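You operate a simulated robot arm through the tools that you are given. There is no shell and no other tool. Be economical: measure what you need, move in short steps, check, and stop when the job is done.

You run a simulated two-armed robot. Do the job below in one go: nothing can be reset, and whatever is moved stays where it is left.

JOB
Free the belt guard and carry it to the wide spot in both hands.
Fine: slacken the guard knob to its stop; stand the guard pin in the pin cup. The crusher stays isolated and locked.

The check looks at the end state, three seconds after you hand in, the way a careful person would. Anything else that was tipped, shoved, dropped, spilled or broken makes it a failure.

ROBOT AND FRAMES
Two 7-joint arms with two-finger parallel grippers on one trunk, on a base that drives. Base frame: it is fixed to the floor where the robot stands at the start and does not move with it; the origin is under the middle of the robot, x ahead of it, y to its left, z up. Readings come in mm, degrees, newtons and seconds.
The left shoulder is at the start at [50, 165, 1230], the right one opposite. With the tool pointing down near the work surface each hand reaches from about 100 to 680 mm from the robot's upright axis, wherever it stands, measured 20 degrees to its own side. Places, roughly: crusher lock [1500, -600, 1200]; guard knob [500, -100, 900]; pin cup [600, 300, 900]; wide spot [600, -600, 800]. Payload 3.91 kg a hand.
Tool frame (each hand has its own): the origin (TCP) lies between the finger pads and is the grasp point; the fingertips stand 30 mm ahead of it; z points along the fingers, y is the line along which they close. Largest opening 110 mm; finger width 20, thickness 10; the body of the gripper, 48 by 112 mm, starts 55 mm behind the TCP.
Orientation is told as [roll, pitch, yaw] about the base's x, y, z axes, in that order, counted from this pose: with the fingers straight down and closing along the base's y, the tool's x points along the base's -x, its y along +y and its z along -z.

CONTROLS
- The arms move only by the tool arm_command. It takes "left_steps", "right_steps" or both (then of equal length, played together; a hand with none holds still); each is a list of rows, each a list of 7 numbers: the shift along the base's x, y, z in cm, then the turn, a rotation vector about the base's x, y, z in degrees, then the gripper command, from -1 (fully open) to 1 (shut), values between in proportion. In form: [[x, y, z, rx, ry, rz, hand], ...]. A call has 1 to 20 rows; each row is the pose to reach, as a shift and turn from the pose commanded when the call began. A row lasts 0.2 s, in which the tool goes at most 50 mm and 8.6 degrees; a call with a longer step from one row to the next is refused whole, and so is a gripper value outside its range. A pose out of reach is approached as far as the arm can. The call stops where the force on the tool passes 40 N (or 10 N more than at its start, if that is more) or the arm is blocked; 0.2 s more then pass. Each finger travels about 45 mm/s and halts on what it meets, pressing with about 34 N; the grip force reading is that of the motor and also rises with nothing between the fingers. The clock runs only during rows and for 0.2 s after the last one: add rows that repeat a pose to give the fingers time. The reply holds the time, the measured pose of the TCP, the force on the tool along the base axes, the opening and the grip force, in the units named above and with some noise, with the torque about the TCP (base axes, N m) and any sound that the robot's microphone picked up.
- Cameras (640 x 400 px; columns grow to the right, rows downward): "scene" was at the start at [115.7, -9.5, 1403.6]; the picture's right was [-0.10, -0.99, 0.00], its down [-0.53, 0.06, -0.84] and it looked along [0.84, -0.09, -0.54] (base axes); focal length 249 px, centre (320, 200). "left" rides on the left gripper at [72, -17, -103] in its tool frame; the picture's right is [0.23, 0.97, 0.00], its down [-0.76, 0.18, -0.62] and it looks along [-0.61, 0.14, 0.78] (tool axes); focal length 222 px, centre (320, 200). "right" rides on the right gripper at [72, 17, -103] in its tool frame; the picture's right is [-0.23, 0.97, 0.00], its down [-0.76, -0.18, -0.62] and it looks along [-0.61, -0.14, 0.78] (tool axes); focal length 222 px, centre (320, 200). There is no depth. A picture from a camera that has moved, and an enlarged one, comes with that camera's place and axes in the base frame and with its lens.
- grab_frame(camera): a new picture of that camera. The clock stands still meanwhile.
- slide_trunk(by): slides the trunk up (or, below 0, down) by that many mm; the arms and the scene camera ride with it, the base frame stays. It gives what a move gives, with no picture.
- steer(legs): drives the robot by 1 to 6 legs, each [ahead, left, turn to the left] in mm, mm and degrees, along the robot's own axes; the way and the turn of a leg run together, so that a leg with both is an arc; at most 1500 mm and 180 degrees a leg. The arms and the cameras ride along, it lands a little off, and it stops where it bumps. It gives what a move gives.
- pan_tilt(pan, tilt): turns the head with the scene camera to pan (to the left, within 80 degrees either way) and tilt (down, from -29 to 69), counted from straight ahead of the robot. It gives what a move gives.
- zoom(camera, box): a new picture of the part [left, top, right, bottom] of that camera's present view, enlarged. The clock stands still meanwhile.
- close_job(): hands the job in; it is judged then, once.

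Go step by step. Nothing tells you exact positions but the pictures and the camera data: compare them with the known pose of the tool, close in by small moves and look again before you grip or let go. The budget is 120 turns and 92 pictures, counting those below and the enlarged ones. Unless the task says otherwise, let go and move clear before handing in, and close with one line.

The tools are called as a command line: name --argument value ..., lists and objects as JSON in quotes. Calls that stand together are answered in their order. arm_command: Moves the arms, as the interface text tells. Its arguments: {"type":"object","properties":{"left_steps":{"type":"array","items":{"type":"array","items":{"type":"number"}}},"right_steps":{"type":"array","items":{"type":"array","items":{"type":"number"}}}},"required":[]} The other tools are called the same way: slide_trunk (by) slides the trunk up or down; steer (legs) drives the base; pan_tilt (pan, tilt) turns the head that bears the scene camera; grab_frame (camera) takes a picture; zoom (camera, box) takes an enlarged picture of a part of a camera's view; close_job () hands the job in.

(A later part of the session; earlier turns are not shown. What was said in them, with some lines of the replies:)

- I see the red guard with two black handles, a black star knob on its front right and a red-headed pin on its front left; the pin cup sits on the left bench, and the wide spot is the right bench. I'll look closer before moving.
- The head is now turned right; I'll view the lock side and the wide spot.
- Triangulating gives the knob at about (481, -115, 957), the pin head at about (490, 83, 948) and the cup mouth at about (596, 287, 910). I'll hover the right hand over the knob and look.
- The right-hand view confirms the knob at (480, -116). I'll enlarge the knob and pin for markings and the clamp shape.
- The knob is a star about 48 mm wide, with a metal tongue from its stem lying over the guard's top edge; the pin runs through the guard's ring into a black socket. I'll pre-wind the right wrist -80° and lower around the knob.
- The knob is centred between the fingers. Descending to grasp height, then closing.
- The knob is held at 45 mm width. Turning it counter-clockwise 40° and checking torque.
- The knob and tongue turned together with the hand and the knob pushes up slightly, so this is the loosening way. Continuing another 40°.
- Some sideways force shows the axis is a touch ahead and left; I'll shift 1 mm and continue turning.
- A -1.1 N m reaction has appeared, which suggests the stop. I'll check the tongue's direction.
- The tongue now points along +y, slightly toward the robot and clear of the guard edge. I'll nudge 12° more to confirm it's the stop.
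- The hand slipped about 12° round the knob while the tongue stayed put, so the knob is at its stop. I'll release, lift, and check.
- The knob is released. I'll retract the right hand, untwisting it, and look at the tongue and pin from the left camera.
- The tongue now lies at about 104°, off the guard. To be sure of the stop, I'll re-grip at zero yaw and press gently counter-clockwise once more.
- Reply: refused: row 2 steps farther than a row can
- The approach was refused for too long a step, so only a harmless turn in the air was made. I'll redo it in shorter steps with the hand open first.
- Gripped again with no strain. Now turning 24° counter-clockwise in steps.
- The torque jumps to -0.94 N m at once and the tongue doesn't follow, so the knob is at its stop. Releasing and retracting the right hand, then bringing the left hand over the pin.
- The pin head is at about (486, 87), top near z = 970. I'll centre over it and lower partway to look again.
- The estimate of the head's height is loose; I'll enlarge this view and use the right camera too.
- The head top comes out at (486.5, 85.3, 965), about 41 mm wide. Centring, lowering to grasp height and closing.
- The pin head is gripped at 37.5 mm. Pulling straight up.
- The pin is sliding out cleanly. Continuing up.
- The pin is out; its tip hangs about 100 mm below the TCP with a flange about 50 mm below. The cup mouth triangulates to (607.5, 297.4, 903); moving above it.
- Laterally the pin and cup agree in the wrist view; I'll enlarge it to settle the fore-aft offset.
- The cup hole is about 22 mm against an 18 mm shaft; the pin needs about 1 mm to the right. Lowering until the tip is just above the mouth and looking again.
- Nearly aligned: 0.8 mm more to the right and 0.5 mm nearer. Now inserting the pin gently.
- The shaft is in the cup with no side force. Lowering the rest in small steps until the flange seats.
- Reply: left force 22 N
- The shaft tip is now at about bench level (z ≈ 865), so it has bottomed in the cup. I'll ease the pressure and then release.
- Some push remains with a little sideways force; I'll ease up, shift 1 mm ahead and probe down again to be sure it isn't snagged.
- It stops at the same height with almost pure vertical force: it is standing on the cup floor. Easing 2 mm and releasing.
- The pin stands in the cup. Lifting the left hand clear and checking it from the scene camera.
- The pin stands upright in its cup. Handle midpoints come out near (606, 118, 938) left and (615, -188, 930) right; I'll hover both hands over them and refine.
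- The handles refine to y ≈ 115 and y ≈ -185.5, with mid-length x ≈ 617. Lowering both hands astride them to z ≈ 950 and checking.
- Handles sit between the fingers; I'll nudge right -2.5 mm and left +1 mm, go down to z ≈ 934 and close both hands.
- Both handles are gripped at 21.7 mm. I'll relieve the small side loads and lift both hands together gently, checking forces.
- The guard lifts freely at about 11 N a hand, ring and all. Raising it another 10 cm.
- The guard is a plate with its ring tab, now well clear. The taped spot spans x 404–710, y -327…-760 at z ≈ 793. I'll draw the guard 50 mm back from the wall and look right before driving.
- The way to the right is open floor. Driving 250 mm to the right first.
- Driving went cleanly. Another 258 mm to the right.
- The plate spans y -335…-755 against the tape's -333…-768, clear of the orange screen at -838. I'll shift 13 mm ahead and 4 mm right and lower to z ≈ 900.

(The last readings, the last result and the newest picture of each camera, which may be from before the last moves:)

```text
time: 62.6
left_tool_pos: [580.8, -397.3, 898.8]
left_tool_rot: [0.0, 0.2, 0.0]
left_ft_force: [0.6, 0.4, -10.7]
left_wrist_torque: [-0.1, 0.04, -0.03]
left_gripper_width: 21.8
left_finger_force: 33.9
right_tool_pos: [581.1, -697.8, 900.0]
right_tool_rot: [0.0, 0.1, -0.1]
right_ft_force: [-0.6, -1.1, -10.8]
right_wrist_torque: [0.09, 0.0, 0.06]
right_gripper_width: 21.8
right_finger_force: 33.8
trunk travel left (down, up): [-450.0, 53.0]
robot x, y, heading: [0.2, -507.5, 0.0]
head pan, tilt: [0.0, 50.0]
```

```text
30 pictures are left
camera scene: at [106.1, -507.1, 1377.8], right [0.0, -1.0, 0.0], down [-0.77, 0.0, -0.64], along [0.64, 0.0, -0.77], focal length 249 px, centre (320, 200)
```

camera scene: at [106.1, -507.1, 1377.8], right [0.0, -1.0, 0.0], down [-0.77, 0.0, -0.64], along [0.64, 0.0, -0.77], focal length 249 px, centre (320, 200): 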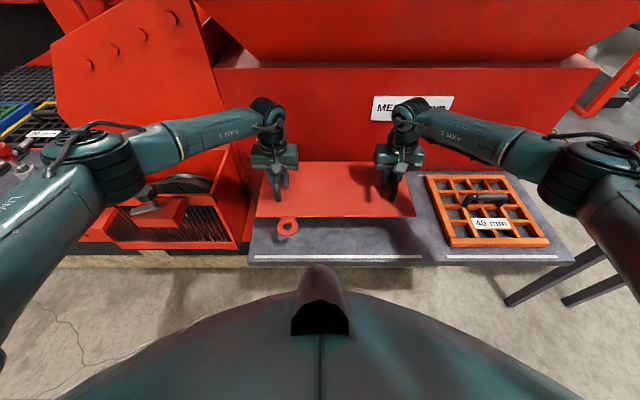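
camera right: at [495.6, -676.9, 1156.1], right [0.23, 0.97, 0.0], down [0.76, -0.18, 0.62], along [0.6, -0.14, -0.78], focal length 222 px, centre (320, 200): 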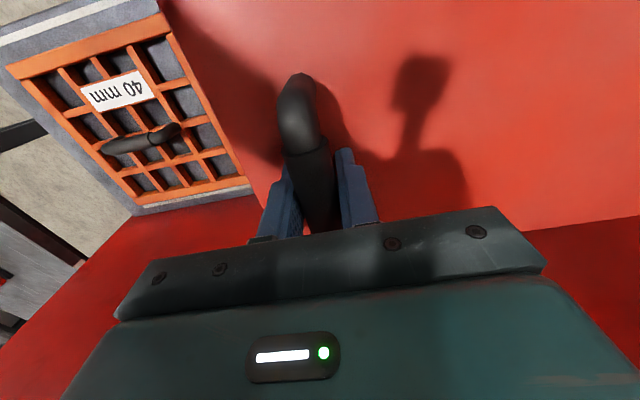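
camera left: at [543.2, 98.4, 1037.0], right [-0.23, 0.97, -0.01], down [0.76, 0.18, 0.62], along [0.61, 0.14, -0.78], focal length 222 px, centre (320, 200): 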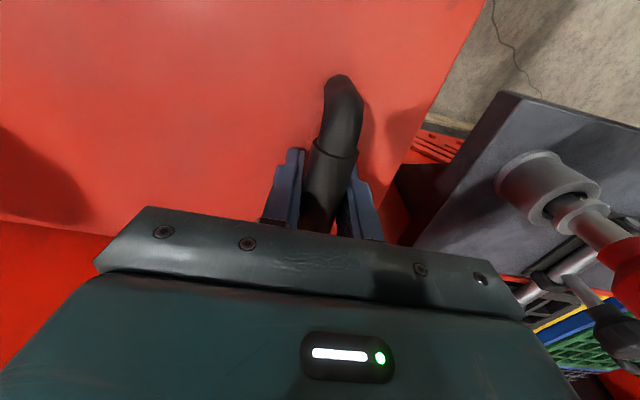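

Alignment with the tape looks good. Lowering further in small steps to find contact.

arm_command --left_steps '[[0, 0, -0.6, 0, 0, 0, 1], [0, 0, -1.2, 0, 0, 0, 1], [0, 0, -1.8, 0, 0, 0, 1], [0, 0, -2.4, 0, 0, 0, 1], [0, 0, -3, 0, 0, 0, 1], [0, 0, -3.4, 0, 0, 0, 1], [0, 0, -3.8, 0, 0, 0, 1], [0, 0, -3.8, 0, 0, 0, 1]]' --right_steps '[[0, 0, -0.6, 0, 0, 0, 1], [0, 0, -1.2, 0, 0, 0, 1], [0, 0, -1.8, 0, 0, 0, 1], [0, 0, -2.4, 0, 0, 0, 1], [0, 0, -3, 0, 0, 0, 1], [0, 0, -3.4, 0, 0, 0, 1], [0, 0, -3.8, 0, 0, 0, 1], [0, 0, -3.8, 0, 0, 0, 1]]'

zoom --camera "scene" --box '[230, 140, 450, 280]'

```text
time: 64.5
left_tool_pos: [580.7, -396.6, 861.4]
left_tool_rot: [0.0, 0.2, 0.0]
left_ft_force: [-1.1, 0.7, -11.2]
left_wrist_torque: [0.01, 0.0, -0.22]
left_gripper_width: 21.7
left_finger_force: 34.1
right_tool_pos: [580.0, -696.6, 861.3]
right_tool_rot: [-0.1, 0.1, 0.0]
right_ft_force: [1.2, -0.1, -10.4]
right_wrist_torque: [0.1, 0.05, -0.14]
right_gripper_width: 21.8
right_finger_force: 34.0
trunk travel left (down, up): [-450.0, 53.0]
robot x, y, heading: [0.7, -506.5, -0.0]
head pan, tilt: [0.0, 50.0]
```

```text
2.86 times, centred on (340, 210) of scene
camera zoom: at [106.1, -507.1, 1377.8], right [0.0, -1.0, 0.0], down [-0.77, 0.0, -0.64], along [0.64, 0.0, -0.77], focal length 712 px, centre (263, 171)
```

zoom: 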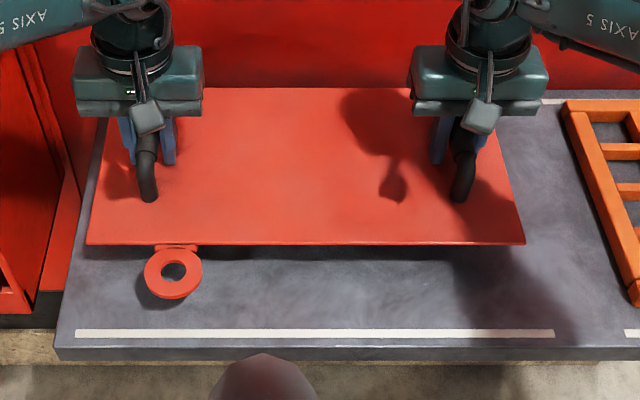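

Only a couple of centimetres of shadow gap left. Continuing down in 3 mm steps.

arm_command --left_steps '[[0, 0, -0.3, 0, 0, 0, 1], [0, 0, -0.6, 0, 0, 0, 1], [0, 0, -0.9, 0, 0, 0, 1], [0, 0, -1.2, 0, 0, 0, 1], [0, 0, -1.5, 0, 0, 0, 1], [0, 0, -1.5, 0, 0, 0, 1]]' --right_steps '[[0, 0, -0.3, 0, 0, 0, 1], [0, 0, -0.6, 0, 0, 0, 1], [0, 0, -0.9, 0, 0, 0, 1], [0, 0, -1.2, 0, 0, 0, 1], [0, 0, -1.5, 0, 0, 0, 1], [0, 0, -1.5, 0, 0, 0, 1]]'

```text
time: 65.8
left_tool_pos: [580.2, -396.3, 845.4]
left_tool_rot: [0.1, 0.2, -0.1]
left_ft_force: [-0.4, 0.2, -10.9]
left_wrist_torque: [-0.12, 0.26, -0.08]
left_gripper_width: 21.8
left_finger_force: 33.7
right_tool_pos: [580.3, -697.5, 846.4]
right_tool_rot: [-0.1, 0.1, 0.0]
right_ft_force: [0.1, 0.9, -10.5]
right_wrist_torque: [0.02, -0.15, -0.06]
right_gripper_width: 21.7
right_finger_force: 34.2
trunk travel left (down, up): [-450.0, 53.0]
robot x, y, heading: [-0.6, -503.5, -0.2]
head pan, tilt: [0.0, 50.0]
```

No contact yet at 846; going down in 2 mm steps.

arm_command --left_steps '[[0, 0, -0.2, 0, 0, 0, 1], [0, 0, -0.4, 0, 0, 0, 1], [0, 0, -0.6, 0, 0, 0, 1], [0, 0, -0.8, 0, 0, 0, 1], [0, 0, -1.0, 0, 0, 0, 1]]' --right_steps '[[0, 0, -0.2, 0, 0, 0, 1], [0, 0, -0.4, 0, 0, 0, 1], [0, 0, -0.6, 0, 0, 0, 1], [0, 0, -0.8, 0, 0, 0, 1], [0, 0, -1.0, 0, 0, 0, 1]]'

zoom --camera "scene" --box '[230, 140, 450, 280]'

```text
time: 67.0
left_tool_pos: [580.5, -397.1, 835.9]
left_tool_rot: [0.0, 0.3, 0.0]
left_ft_force: [-1.7, -1.2, -10.3]
left_wrist_torque: [0.09, -0.08, -0.23]
left_gripper_width: 21.6
left_finger_force: 34.2
right_tool_pos: [580.3, -697.1, 837.8]
right_tool_rot: [-0.1, 0.1, -0.1]
right_ft_force: [0.9, 1.0, -11.5]
right_wrist_torque: [-0.01, 0.15, -0.19]
right_gripper_width: 21.7
right_finger_force: 34.2
trunk travel left (down, up): [-450.0, 53.0]
robot x, y, heading: [3.2, -509.4, 0.1]
head pan, tilt: [0.0, 50.0]
```

```text
2.86 times, centred on (340, 210) of scene
camera zoom: at [106.2, -507.1, 1377.8], right [0.0, -1.0, 0.0], down [-0.77, 0.0, -0.64], along [0.64, 0.0, -0.77], focal length 712 px, centre (263, 171)
```

zoom: 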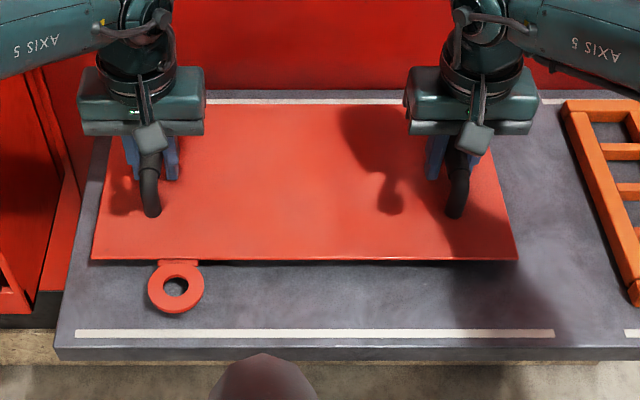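

The guard sits centred between the tapes with little gap left. Continuing down to touch.

arm_command --left_steps '[[0, 0, -0.2, 0, 0, 0, 1], [0, 0, -0.4, 0, 0, 0, 1], [0, 0, -0.6, 0, 0, 0, 1], [0, 0, -0.7, 0, 0, 0, 1], [0, 0, -0.7, 0, 0, 0, 1]]' --right_steps '[[0, 0, -0.2, 0, 0, 0, 1], [0, 0, -0.4, 0, 0, 0, 1], [0, 0, -0.6, 0, 0, 0, 1], [0, 0, -0.7, 0, 0, 0, 1], [0, 0, -0.7, 0, 0, 0, 1]]'

```text
time: 68.2
left_tool_pos: [582.1, -396.6, 830.1]
left_tool_rot: [-0.1, 0.2, 0.0]
left_ft_force: [-0.9, -1.0, -10.6]
left_wrist_torque: [-0.11, 0.21, -0.06]
left_gripper_width: 22.0
left_finger_force: 33.7
right_tool_pos: [580.3, -696.6, 829.6]
right_tool_rot: [0.0, 0.1, 0.1]
right_ft_force: [0.6, -0.4, -11.2]
right_wrist_torque: [-0.04, -0.19, -0.09]
right_gripper_width: 21.7
right_finger_force: 34.4
trunk travel left (down, up): [-450.0, 53.0]
robot x, y, heading: [-0.9, -503.9, 0.2]
head pan, tilt: [0.0, 50.0]
```

arm_command --left_steps '[[0, 0, -0.2, 0, 0, 0, 1], [0, 0, -0.4, 0, 0, 0, 1], [0, 0, -0.6, 0, 0, 0, 1], [0, 0, -0.8, 0, 0, 0, 1], [0, 0, -0.8, 0, 0, 0, 1]]' --right_steps '[[0, 0, -0.2, 0, 0, 0, 1], [0, 0, -0.4, 0, 0, 0, 1], [0, 0, -0.6, 0, 0, 0, 1], [0, 0, -0.8, 0, 0, 0, 1], [0, 0, -0.8, 0, 0, 0, 1]]'

zoom --camera "scene" --box '[240, 180, 430, 270]'

```text
time: 69.5
left_tool_pos: [580.4, -397.2, 823.9]
left_tool_rot: [-0.1, 0.0, -0.1]
left_ft_force: [-1.2, 1.5, 7.9]
left_wrist_torque: [0.04, 0.9, -0.29]
left_gripper_width: 21.7
left_finger_force: 33.8
right_tool_pos: [580.2, -696.7, 824.4]
right_tool_rot: [-0.1, 0.0, -0.1]
right_ft_force: [4.3, -0.8, -5.9]
right_wrist_torque: [0.05, 0.96, -0.18]
right_gripper_width: 21.5
right_finger_force: 34.4
trunk travel left (down, up): [-450.0, 53.0]
robot x, y, heading: [-0.5, -507.7, -0.0]
head pan, tilt: [0.0, 50.0]
```

```text
3.37 times, centred on (335, 225) of scene
camera zoom: at [104.4, -507.2, 1378.3], right [0.0, -1.0, 0.0], down [-0.77, 0.0, -0.64], along [0.64, 0.0, -0.77], focal length 840 px, centre (270, 116)
```

zoom: 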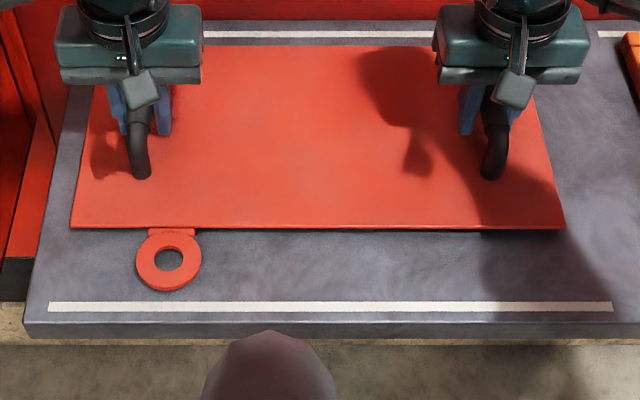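

The left side has touched; the right still carries a little. Lowering the right 2–3 mm more and the left 1 mm.

arm_command --left_steps '[[0, 0, -0.05, 0, 0, 0, 1], [0, 0, -0.1, 0, 0, 0, 1], [0, 0, -0.1, 0, 0, 0, 1]]' --right_steps '[[0, 0, -0.1, 0, 0, 0, 1], [0, 0, -0.25, 0, 0, 0, 1], [0, 0, -0.25, 0, 0, 0, 1]]'

```text
time: 70.2
left_tool_pos: [580.5, -397.3, 823.6]
left_tool_rot: [0.0, -0.3, 0.0]
left_ft_force: [9.2, -0.3, 13.4]
left_wrist_torque: [0.0, 0.91, -0.15]
left_gripper_width: 21.6
left_finger_force: 33.7
right_tool_pos: [580.7, -696.9, 824.5]
right_tool_rot: [0.1, -0.3, -0.1]
right_ft_force: [2.3, -3.3, 15.0]
right_wrist_torque: [0.04, 0.79, -0.09]
right_gripper_width: 21.8
right_finger_force: 34.1
trunk travel left (down, up): [-450.0, 53.0]
robot x, y, heading: [-0.3, -506.5, -0.1]
head pan, tilt: [0.0, 50.0]
```

Both sides rest on the bench. Easing up 2 mm and opening both hands.

arm_command --left_steps '[[0, 0, 0.2, 0, 0, 0, 1], [0, 0, 0.2, 0, 0, 0, 0.4], [0, 0, 0.2, 0, 0, 0, 0], [0, 0, 0.2, 0, 0, 0, -0.4], [0, 0, 0.2, 0, 0, 0, -0.4], [0, 0, 0.2, 0, 0, 0, -0.4]]' --right_steps '[[0, 0, 0.2, 0, 0, 0, 1], [0, 0, 0.2, 0, 0, 0, 0.4], [0, 0, 0.2, 0, 0, 0, 0], [0, 0, 0.2, 0, 0, 0, -0.4], [0, 0, 0.2, 0, 0, 0, -0.4], [0, 0, 0.2, 0, 0, 0, -0.4]]'

grab_frame --camera "right"

```text
time: 71.7
left_tool_pos: [579.5, -396.7, 823.3]
left_tool_rot: [-0.1, 0.0, 0.0]
left_ft_force: [0.1, 0.3, 0.0]
left_wrist_torque: [-0.02, -0.01, -0.03]
left_gripper_width: 77.0
left_finger_force: 0.0
right_tool_pos: [578.6, -696.0, 822.3]
right_tool_rot: [-0.1, 0.1, 0.0]
right_ft_force: [-1.9, 0.1, 6.0]
right_wrist_torque: [-0.24, 0.0, -0.12]
right_gripper_width: 76.9
right_finger_force: 0.0
trunk travel left (down, up): [-450.0, 53.0]
robot x, y, heading: [-1.6, -506.3, -0.2]
head pan, tilt: [0.0, 50.0]
```

```text
26 pictures are left
camera right: at [506.3, -680.1, 926.0], right [0.23, 0.97, 0.0], down [0.76, -0.18, 0.62], along [0.61, -0.14, -0.78], focal length 222 px, centre (320, 200)
```

right: 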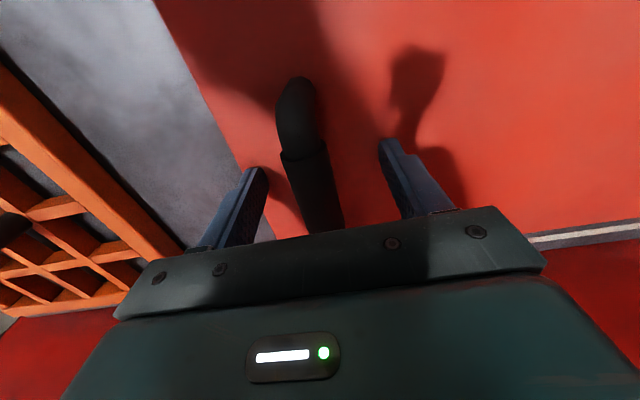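

The guard rests and both hands are open around the handles. Lifting straight up clear and checking everything.

arm_command --left_steps '[[0, 0, 2, 0, 0, 0, -0.4], [0, 0, 5, 0, 0, 0, -0.4], [0, 0, 9, 0, 0, 0, -0.4], [0, 0, 13, 0, 0, 0, -0.4], [-3, 0, 16, 0, 0, 0, -0.4], [-7, 0, 19, 0, 0, 0, -0.4], [-11, 0, 22, 0, 0, 0, -0.4], [-15, 0, 25, 0, 0, 0, -0.4], [-15, 0, 25, 0, 0, 0, -0.4]]' --right_steps '[[0, 0, 2, 0, 0, 0, -0.4], [0, 0, 5, 0, 0, 0, -0.4], [0, 0, 9, 0, 0, 0, -0.4], [0, 0, 13, 0, 0, 0, -0.4], [-3, 0, 16, 0, 0, 0, -0.4], [-7, 0, 19, 0, 0, 0, -0.4], [-11, 0, 22, 0, 0, 0, -0.4], [-15, 0, 25, 0, 0, 0, -0.4], [-15, 0, 25, 0, 0, 0, -0.4]]'

grab_frame --camera "scene"

grab_frame --camera "right"

grab_frame --camera "left"

pan_tilt --pan 35 --tilt 35

grab_frame --camera "scene"

```text
time: 73.7
left_tool_pos: [429.0, -395.4, 1073.2]
left_tool_rot: [0.0, 0.1, 0.1]
left_ft_force: [0.2, 0.7, 0.0]
left_wrist_torque: [-0.02, 0.02, 0.05]
left_gripper_width: 77.2
left_finger_force: 0.1
right_tool_pos: [430.1, -697.2, 1073.5]
right_tool_rot: [0.0, 0.1, 0.0]
right_ft_force: [0.6, 0.7, 0.0]
right_wrist_torque: [-0.01, 0.05, 0.01]
right_gripper_width: 77.0
right_finger_force: 0.1
trunk travel left (down, up): [-450.0, 53.0]
robot x, y, heading: [-1.3, -506.2, -0.2]
head pan, tilt: [0.0, 50.0]
```

```text
25 pictures are left
camera scene: at [104.6, -507.0, 1377.9], right [0.0, -1.0, 0.0], down [-0.77, 0.0, -0.64], along [0.64, 0.0, -0.77], focal length 249 px, centre (320, 200)
```

scene: 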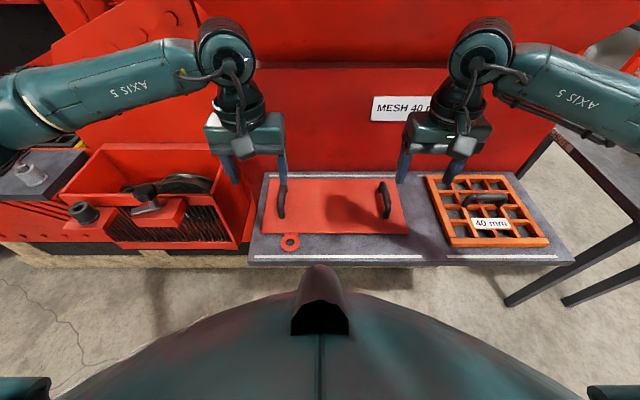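

```text
24 pictures are left
camera right: at [358.1, -680.4, 1176.8], right [0.23, 0.97, 0.0], down [0.76, -0.18, 0.62], along [0.61, -0.14, -0.78], focal length 222 px, centre (320, 200)
```

right: 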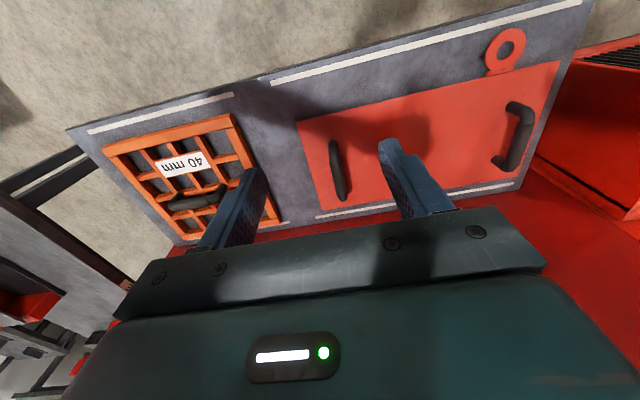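

```text
23 pictures are left
camera left: at [356.9, -413.2, 1175.7], right [-0.23, 0.97, 0.0], down [0.76, 0.18, 0.62], along [0.61, 0.14, -0.78], focal length 222 px, centre (320, 200)
```

left: 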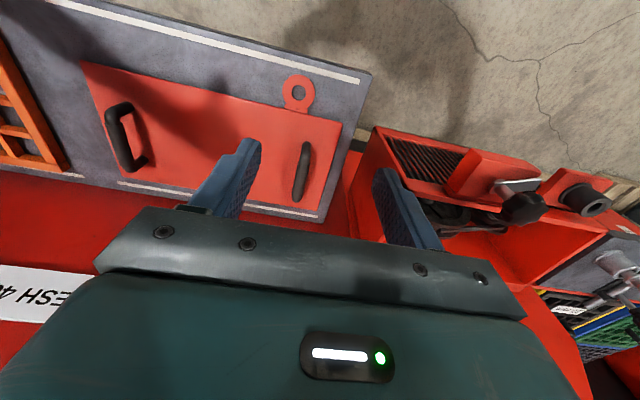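

```text
time: 74.7
left_tool_pos: [429.3, -396.2, 1074.0]
left_tool_rot: [0.0, 0.0, 0.0]
left_ft_force: [-0.2, 0.1, -0.1]
left_wrist_torque: [-0.01, -0.02, 0.03]
left_gripper_width: 76.9
left_finger_force: 0.0
right_tool_pos: [429.5, -695.7, 1074.9]
right_tool_rot: [0.0, -0.1, 0.0]
right_ft_force: [-0.2, 0.2, 0.1]
right_wrist_torque: [-0.02, -0.02, -0.03]
right_gripper_width: 77.1
right_finger_force: 0.1
trunk travel left (down, up): [-450.0, 53.0]
robot x, y, heading: [-0.7, -506.0, 0.0]
head pan, tilt: [35.0, 35.0]
```

```text
22 pictures are left
camera scene: at [99.0, -456.5, 1399.7], right [0.57, -0.82, 0.0], down [-0.47, -0.33, -0.82], along [0.67, 0.47, -0.57], focal length 249 px, centre (320, 200)
```

scene: 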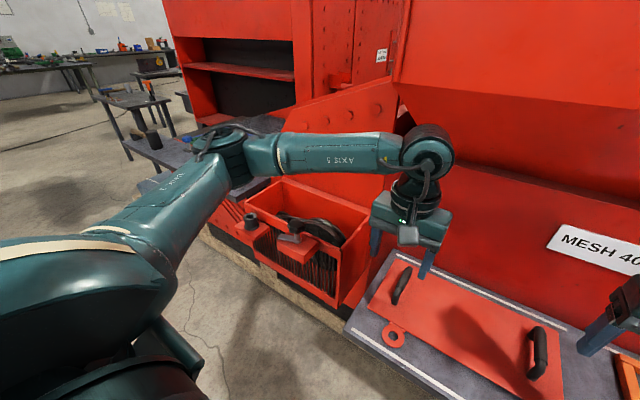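

The guard lies squarely inside the tape. I'll make sure the pin still stands and the tongue is unchanged.

zoom --camera "left" --box '[440, 140, 640, 340]'

arm_command --left_steps '[[-3, 0, 3, 0, 0, 0, -0.4], [-6, 0, 6, 0, 0, 0, -0.4], [-9, 0, 8, 0, 0, 0, -0.4]]' --right_steps '[[-3, 0, 3, 0, 0, 0, -0.4], [-6, 0, 6, 0, 0, 0, -0.4], [-9, 0, 8, 0, 0, 0, -0.4]]'

grab_frame --camera "left"

```text
2.00 times, centred on (540, 240) of left
camera zoom: at [356.6, -413.5, 1175.7], right [-0.23, 0.97, 0.0], down [0.76, 0.18, 0.62], along [0.61, 0.14, -0.78], focal length 444 px, centre (-120, 120)
```

zoom: 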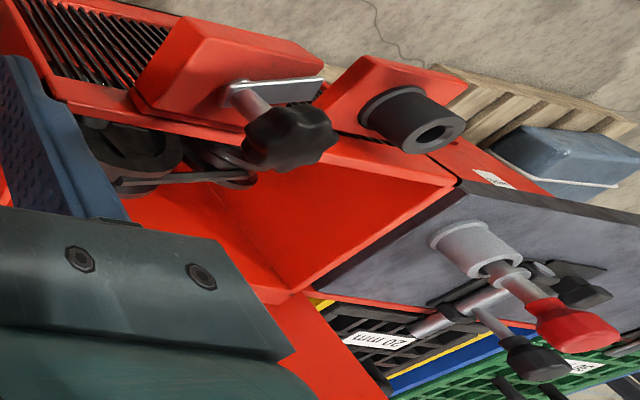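

```text
time: 75.5
left_tool_pos: [337.8, -396.4, 1156.1]
left_tool_rot: [0.0, 0.0, 0.0]
left_ft_force: [-0.1, -0.6, 0.6]
left_wrist_torque: [0.0, -0.02, 0.03]
left_gripper_width: 76.9
left_finger_force: 0.0
right_tool_pos: [339.6, -696.8, 1153.2]
right_tool_rot: [0.0, -0.1, 0.0]
right_ft_force: [0.0, 0.0, -0.2]
right_wrist_torque: [-0.04, -0.02, -0.01]
right_gripper_width: 77.2
right_finger_force: 0.1
trunk travel left (down, up): [-450.0, 53.0]
robot x, y, heading: [0.7, -508.6, 0.0]
head pan, tilt: [35.0, 35.0]
```

```text
20 pictures are left
camera left: at [265.9, -413.3, 1257.2], right [-0.23, 0.97, 0.0], down [0.76, 0.18, 0.62], along [0.61, 0.14, -0.78], focal length 222 px, centre (320, 200)
```

left: 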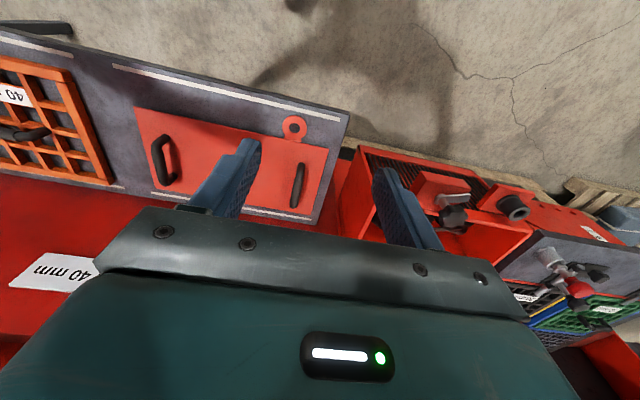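

The guard lies in the taped spot, the pin stands in the cup, the knob is at its stop and both hands are clear, so I'm handing in.

close_job

```text
The job is handed in.
```

The belt guard is free and lies inside the taped wide spot, carried there in both hands. The guard knob is slackened to its stop, the guard pin stands in the pin cup, and I kept clear of the crusher lock throughout, though I never had it in view to check.
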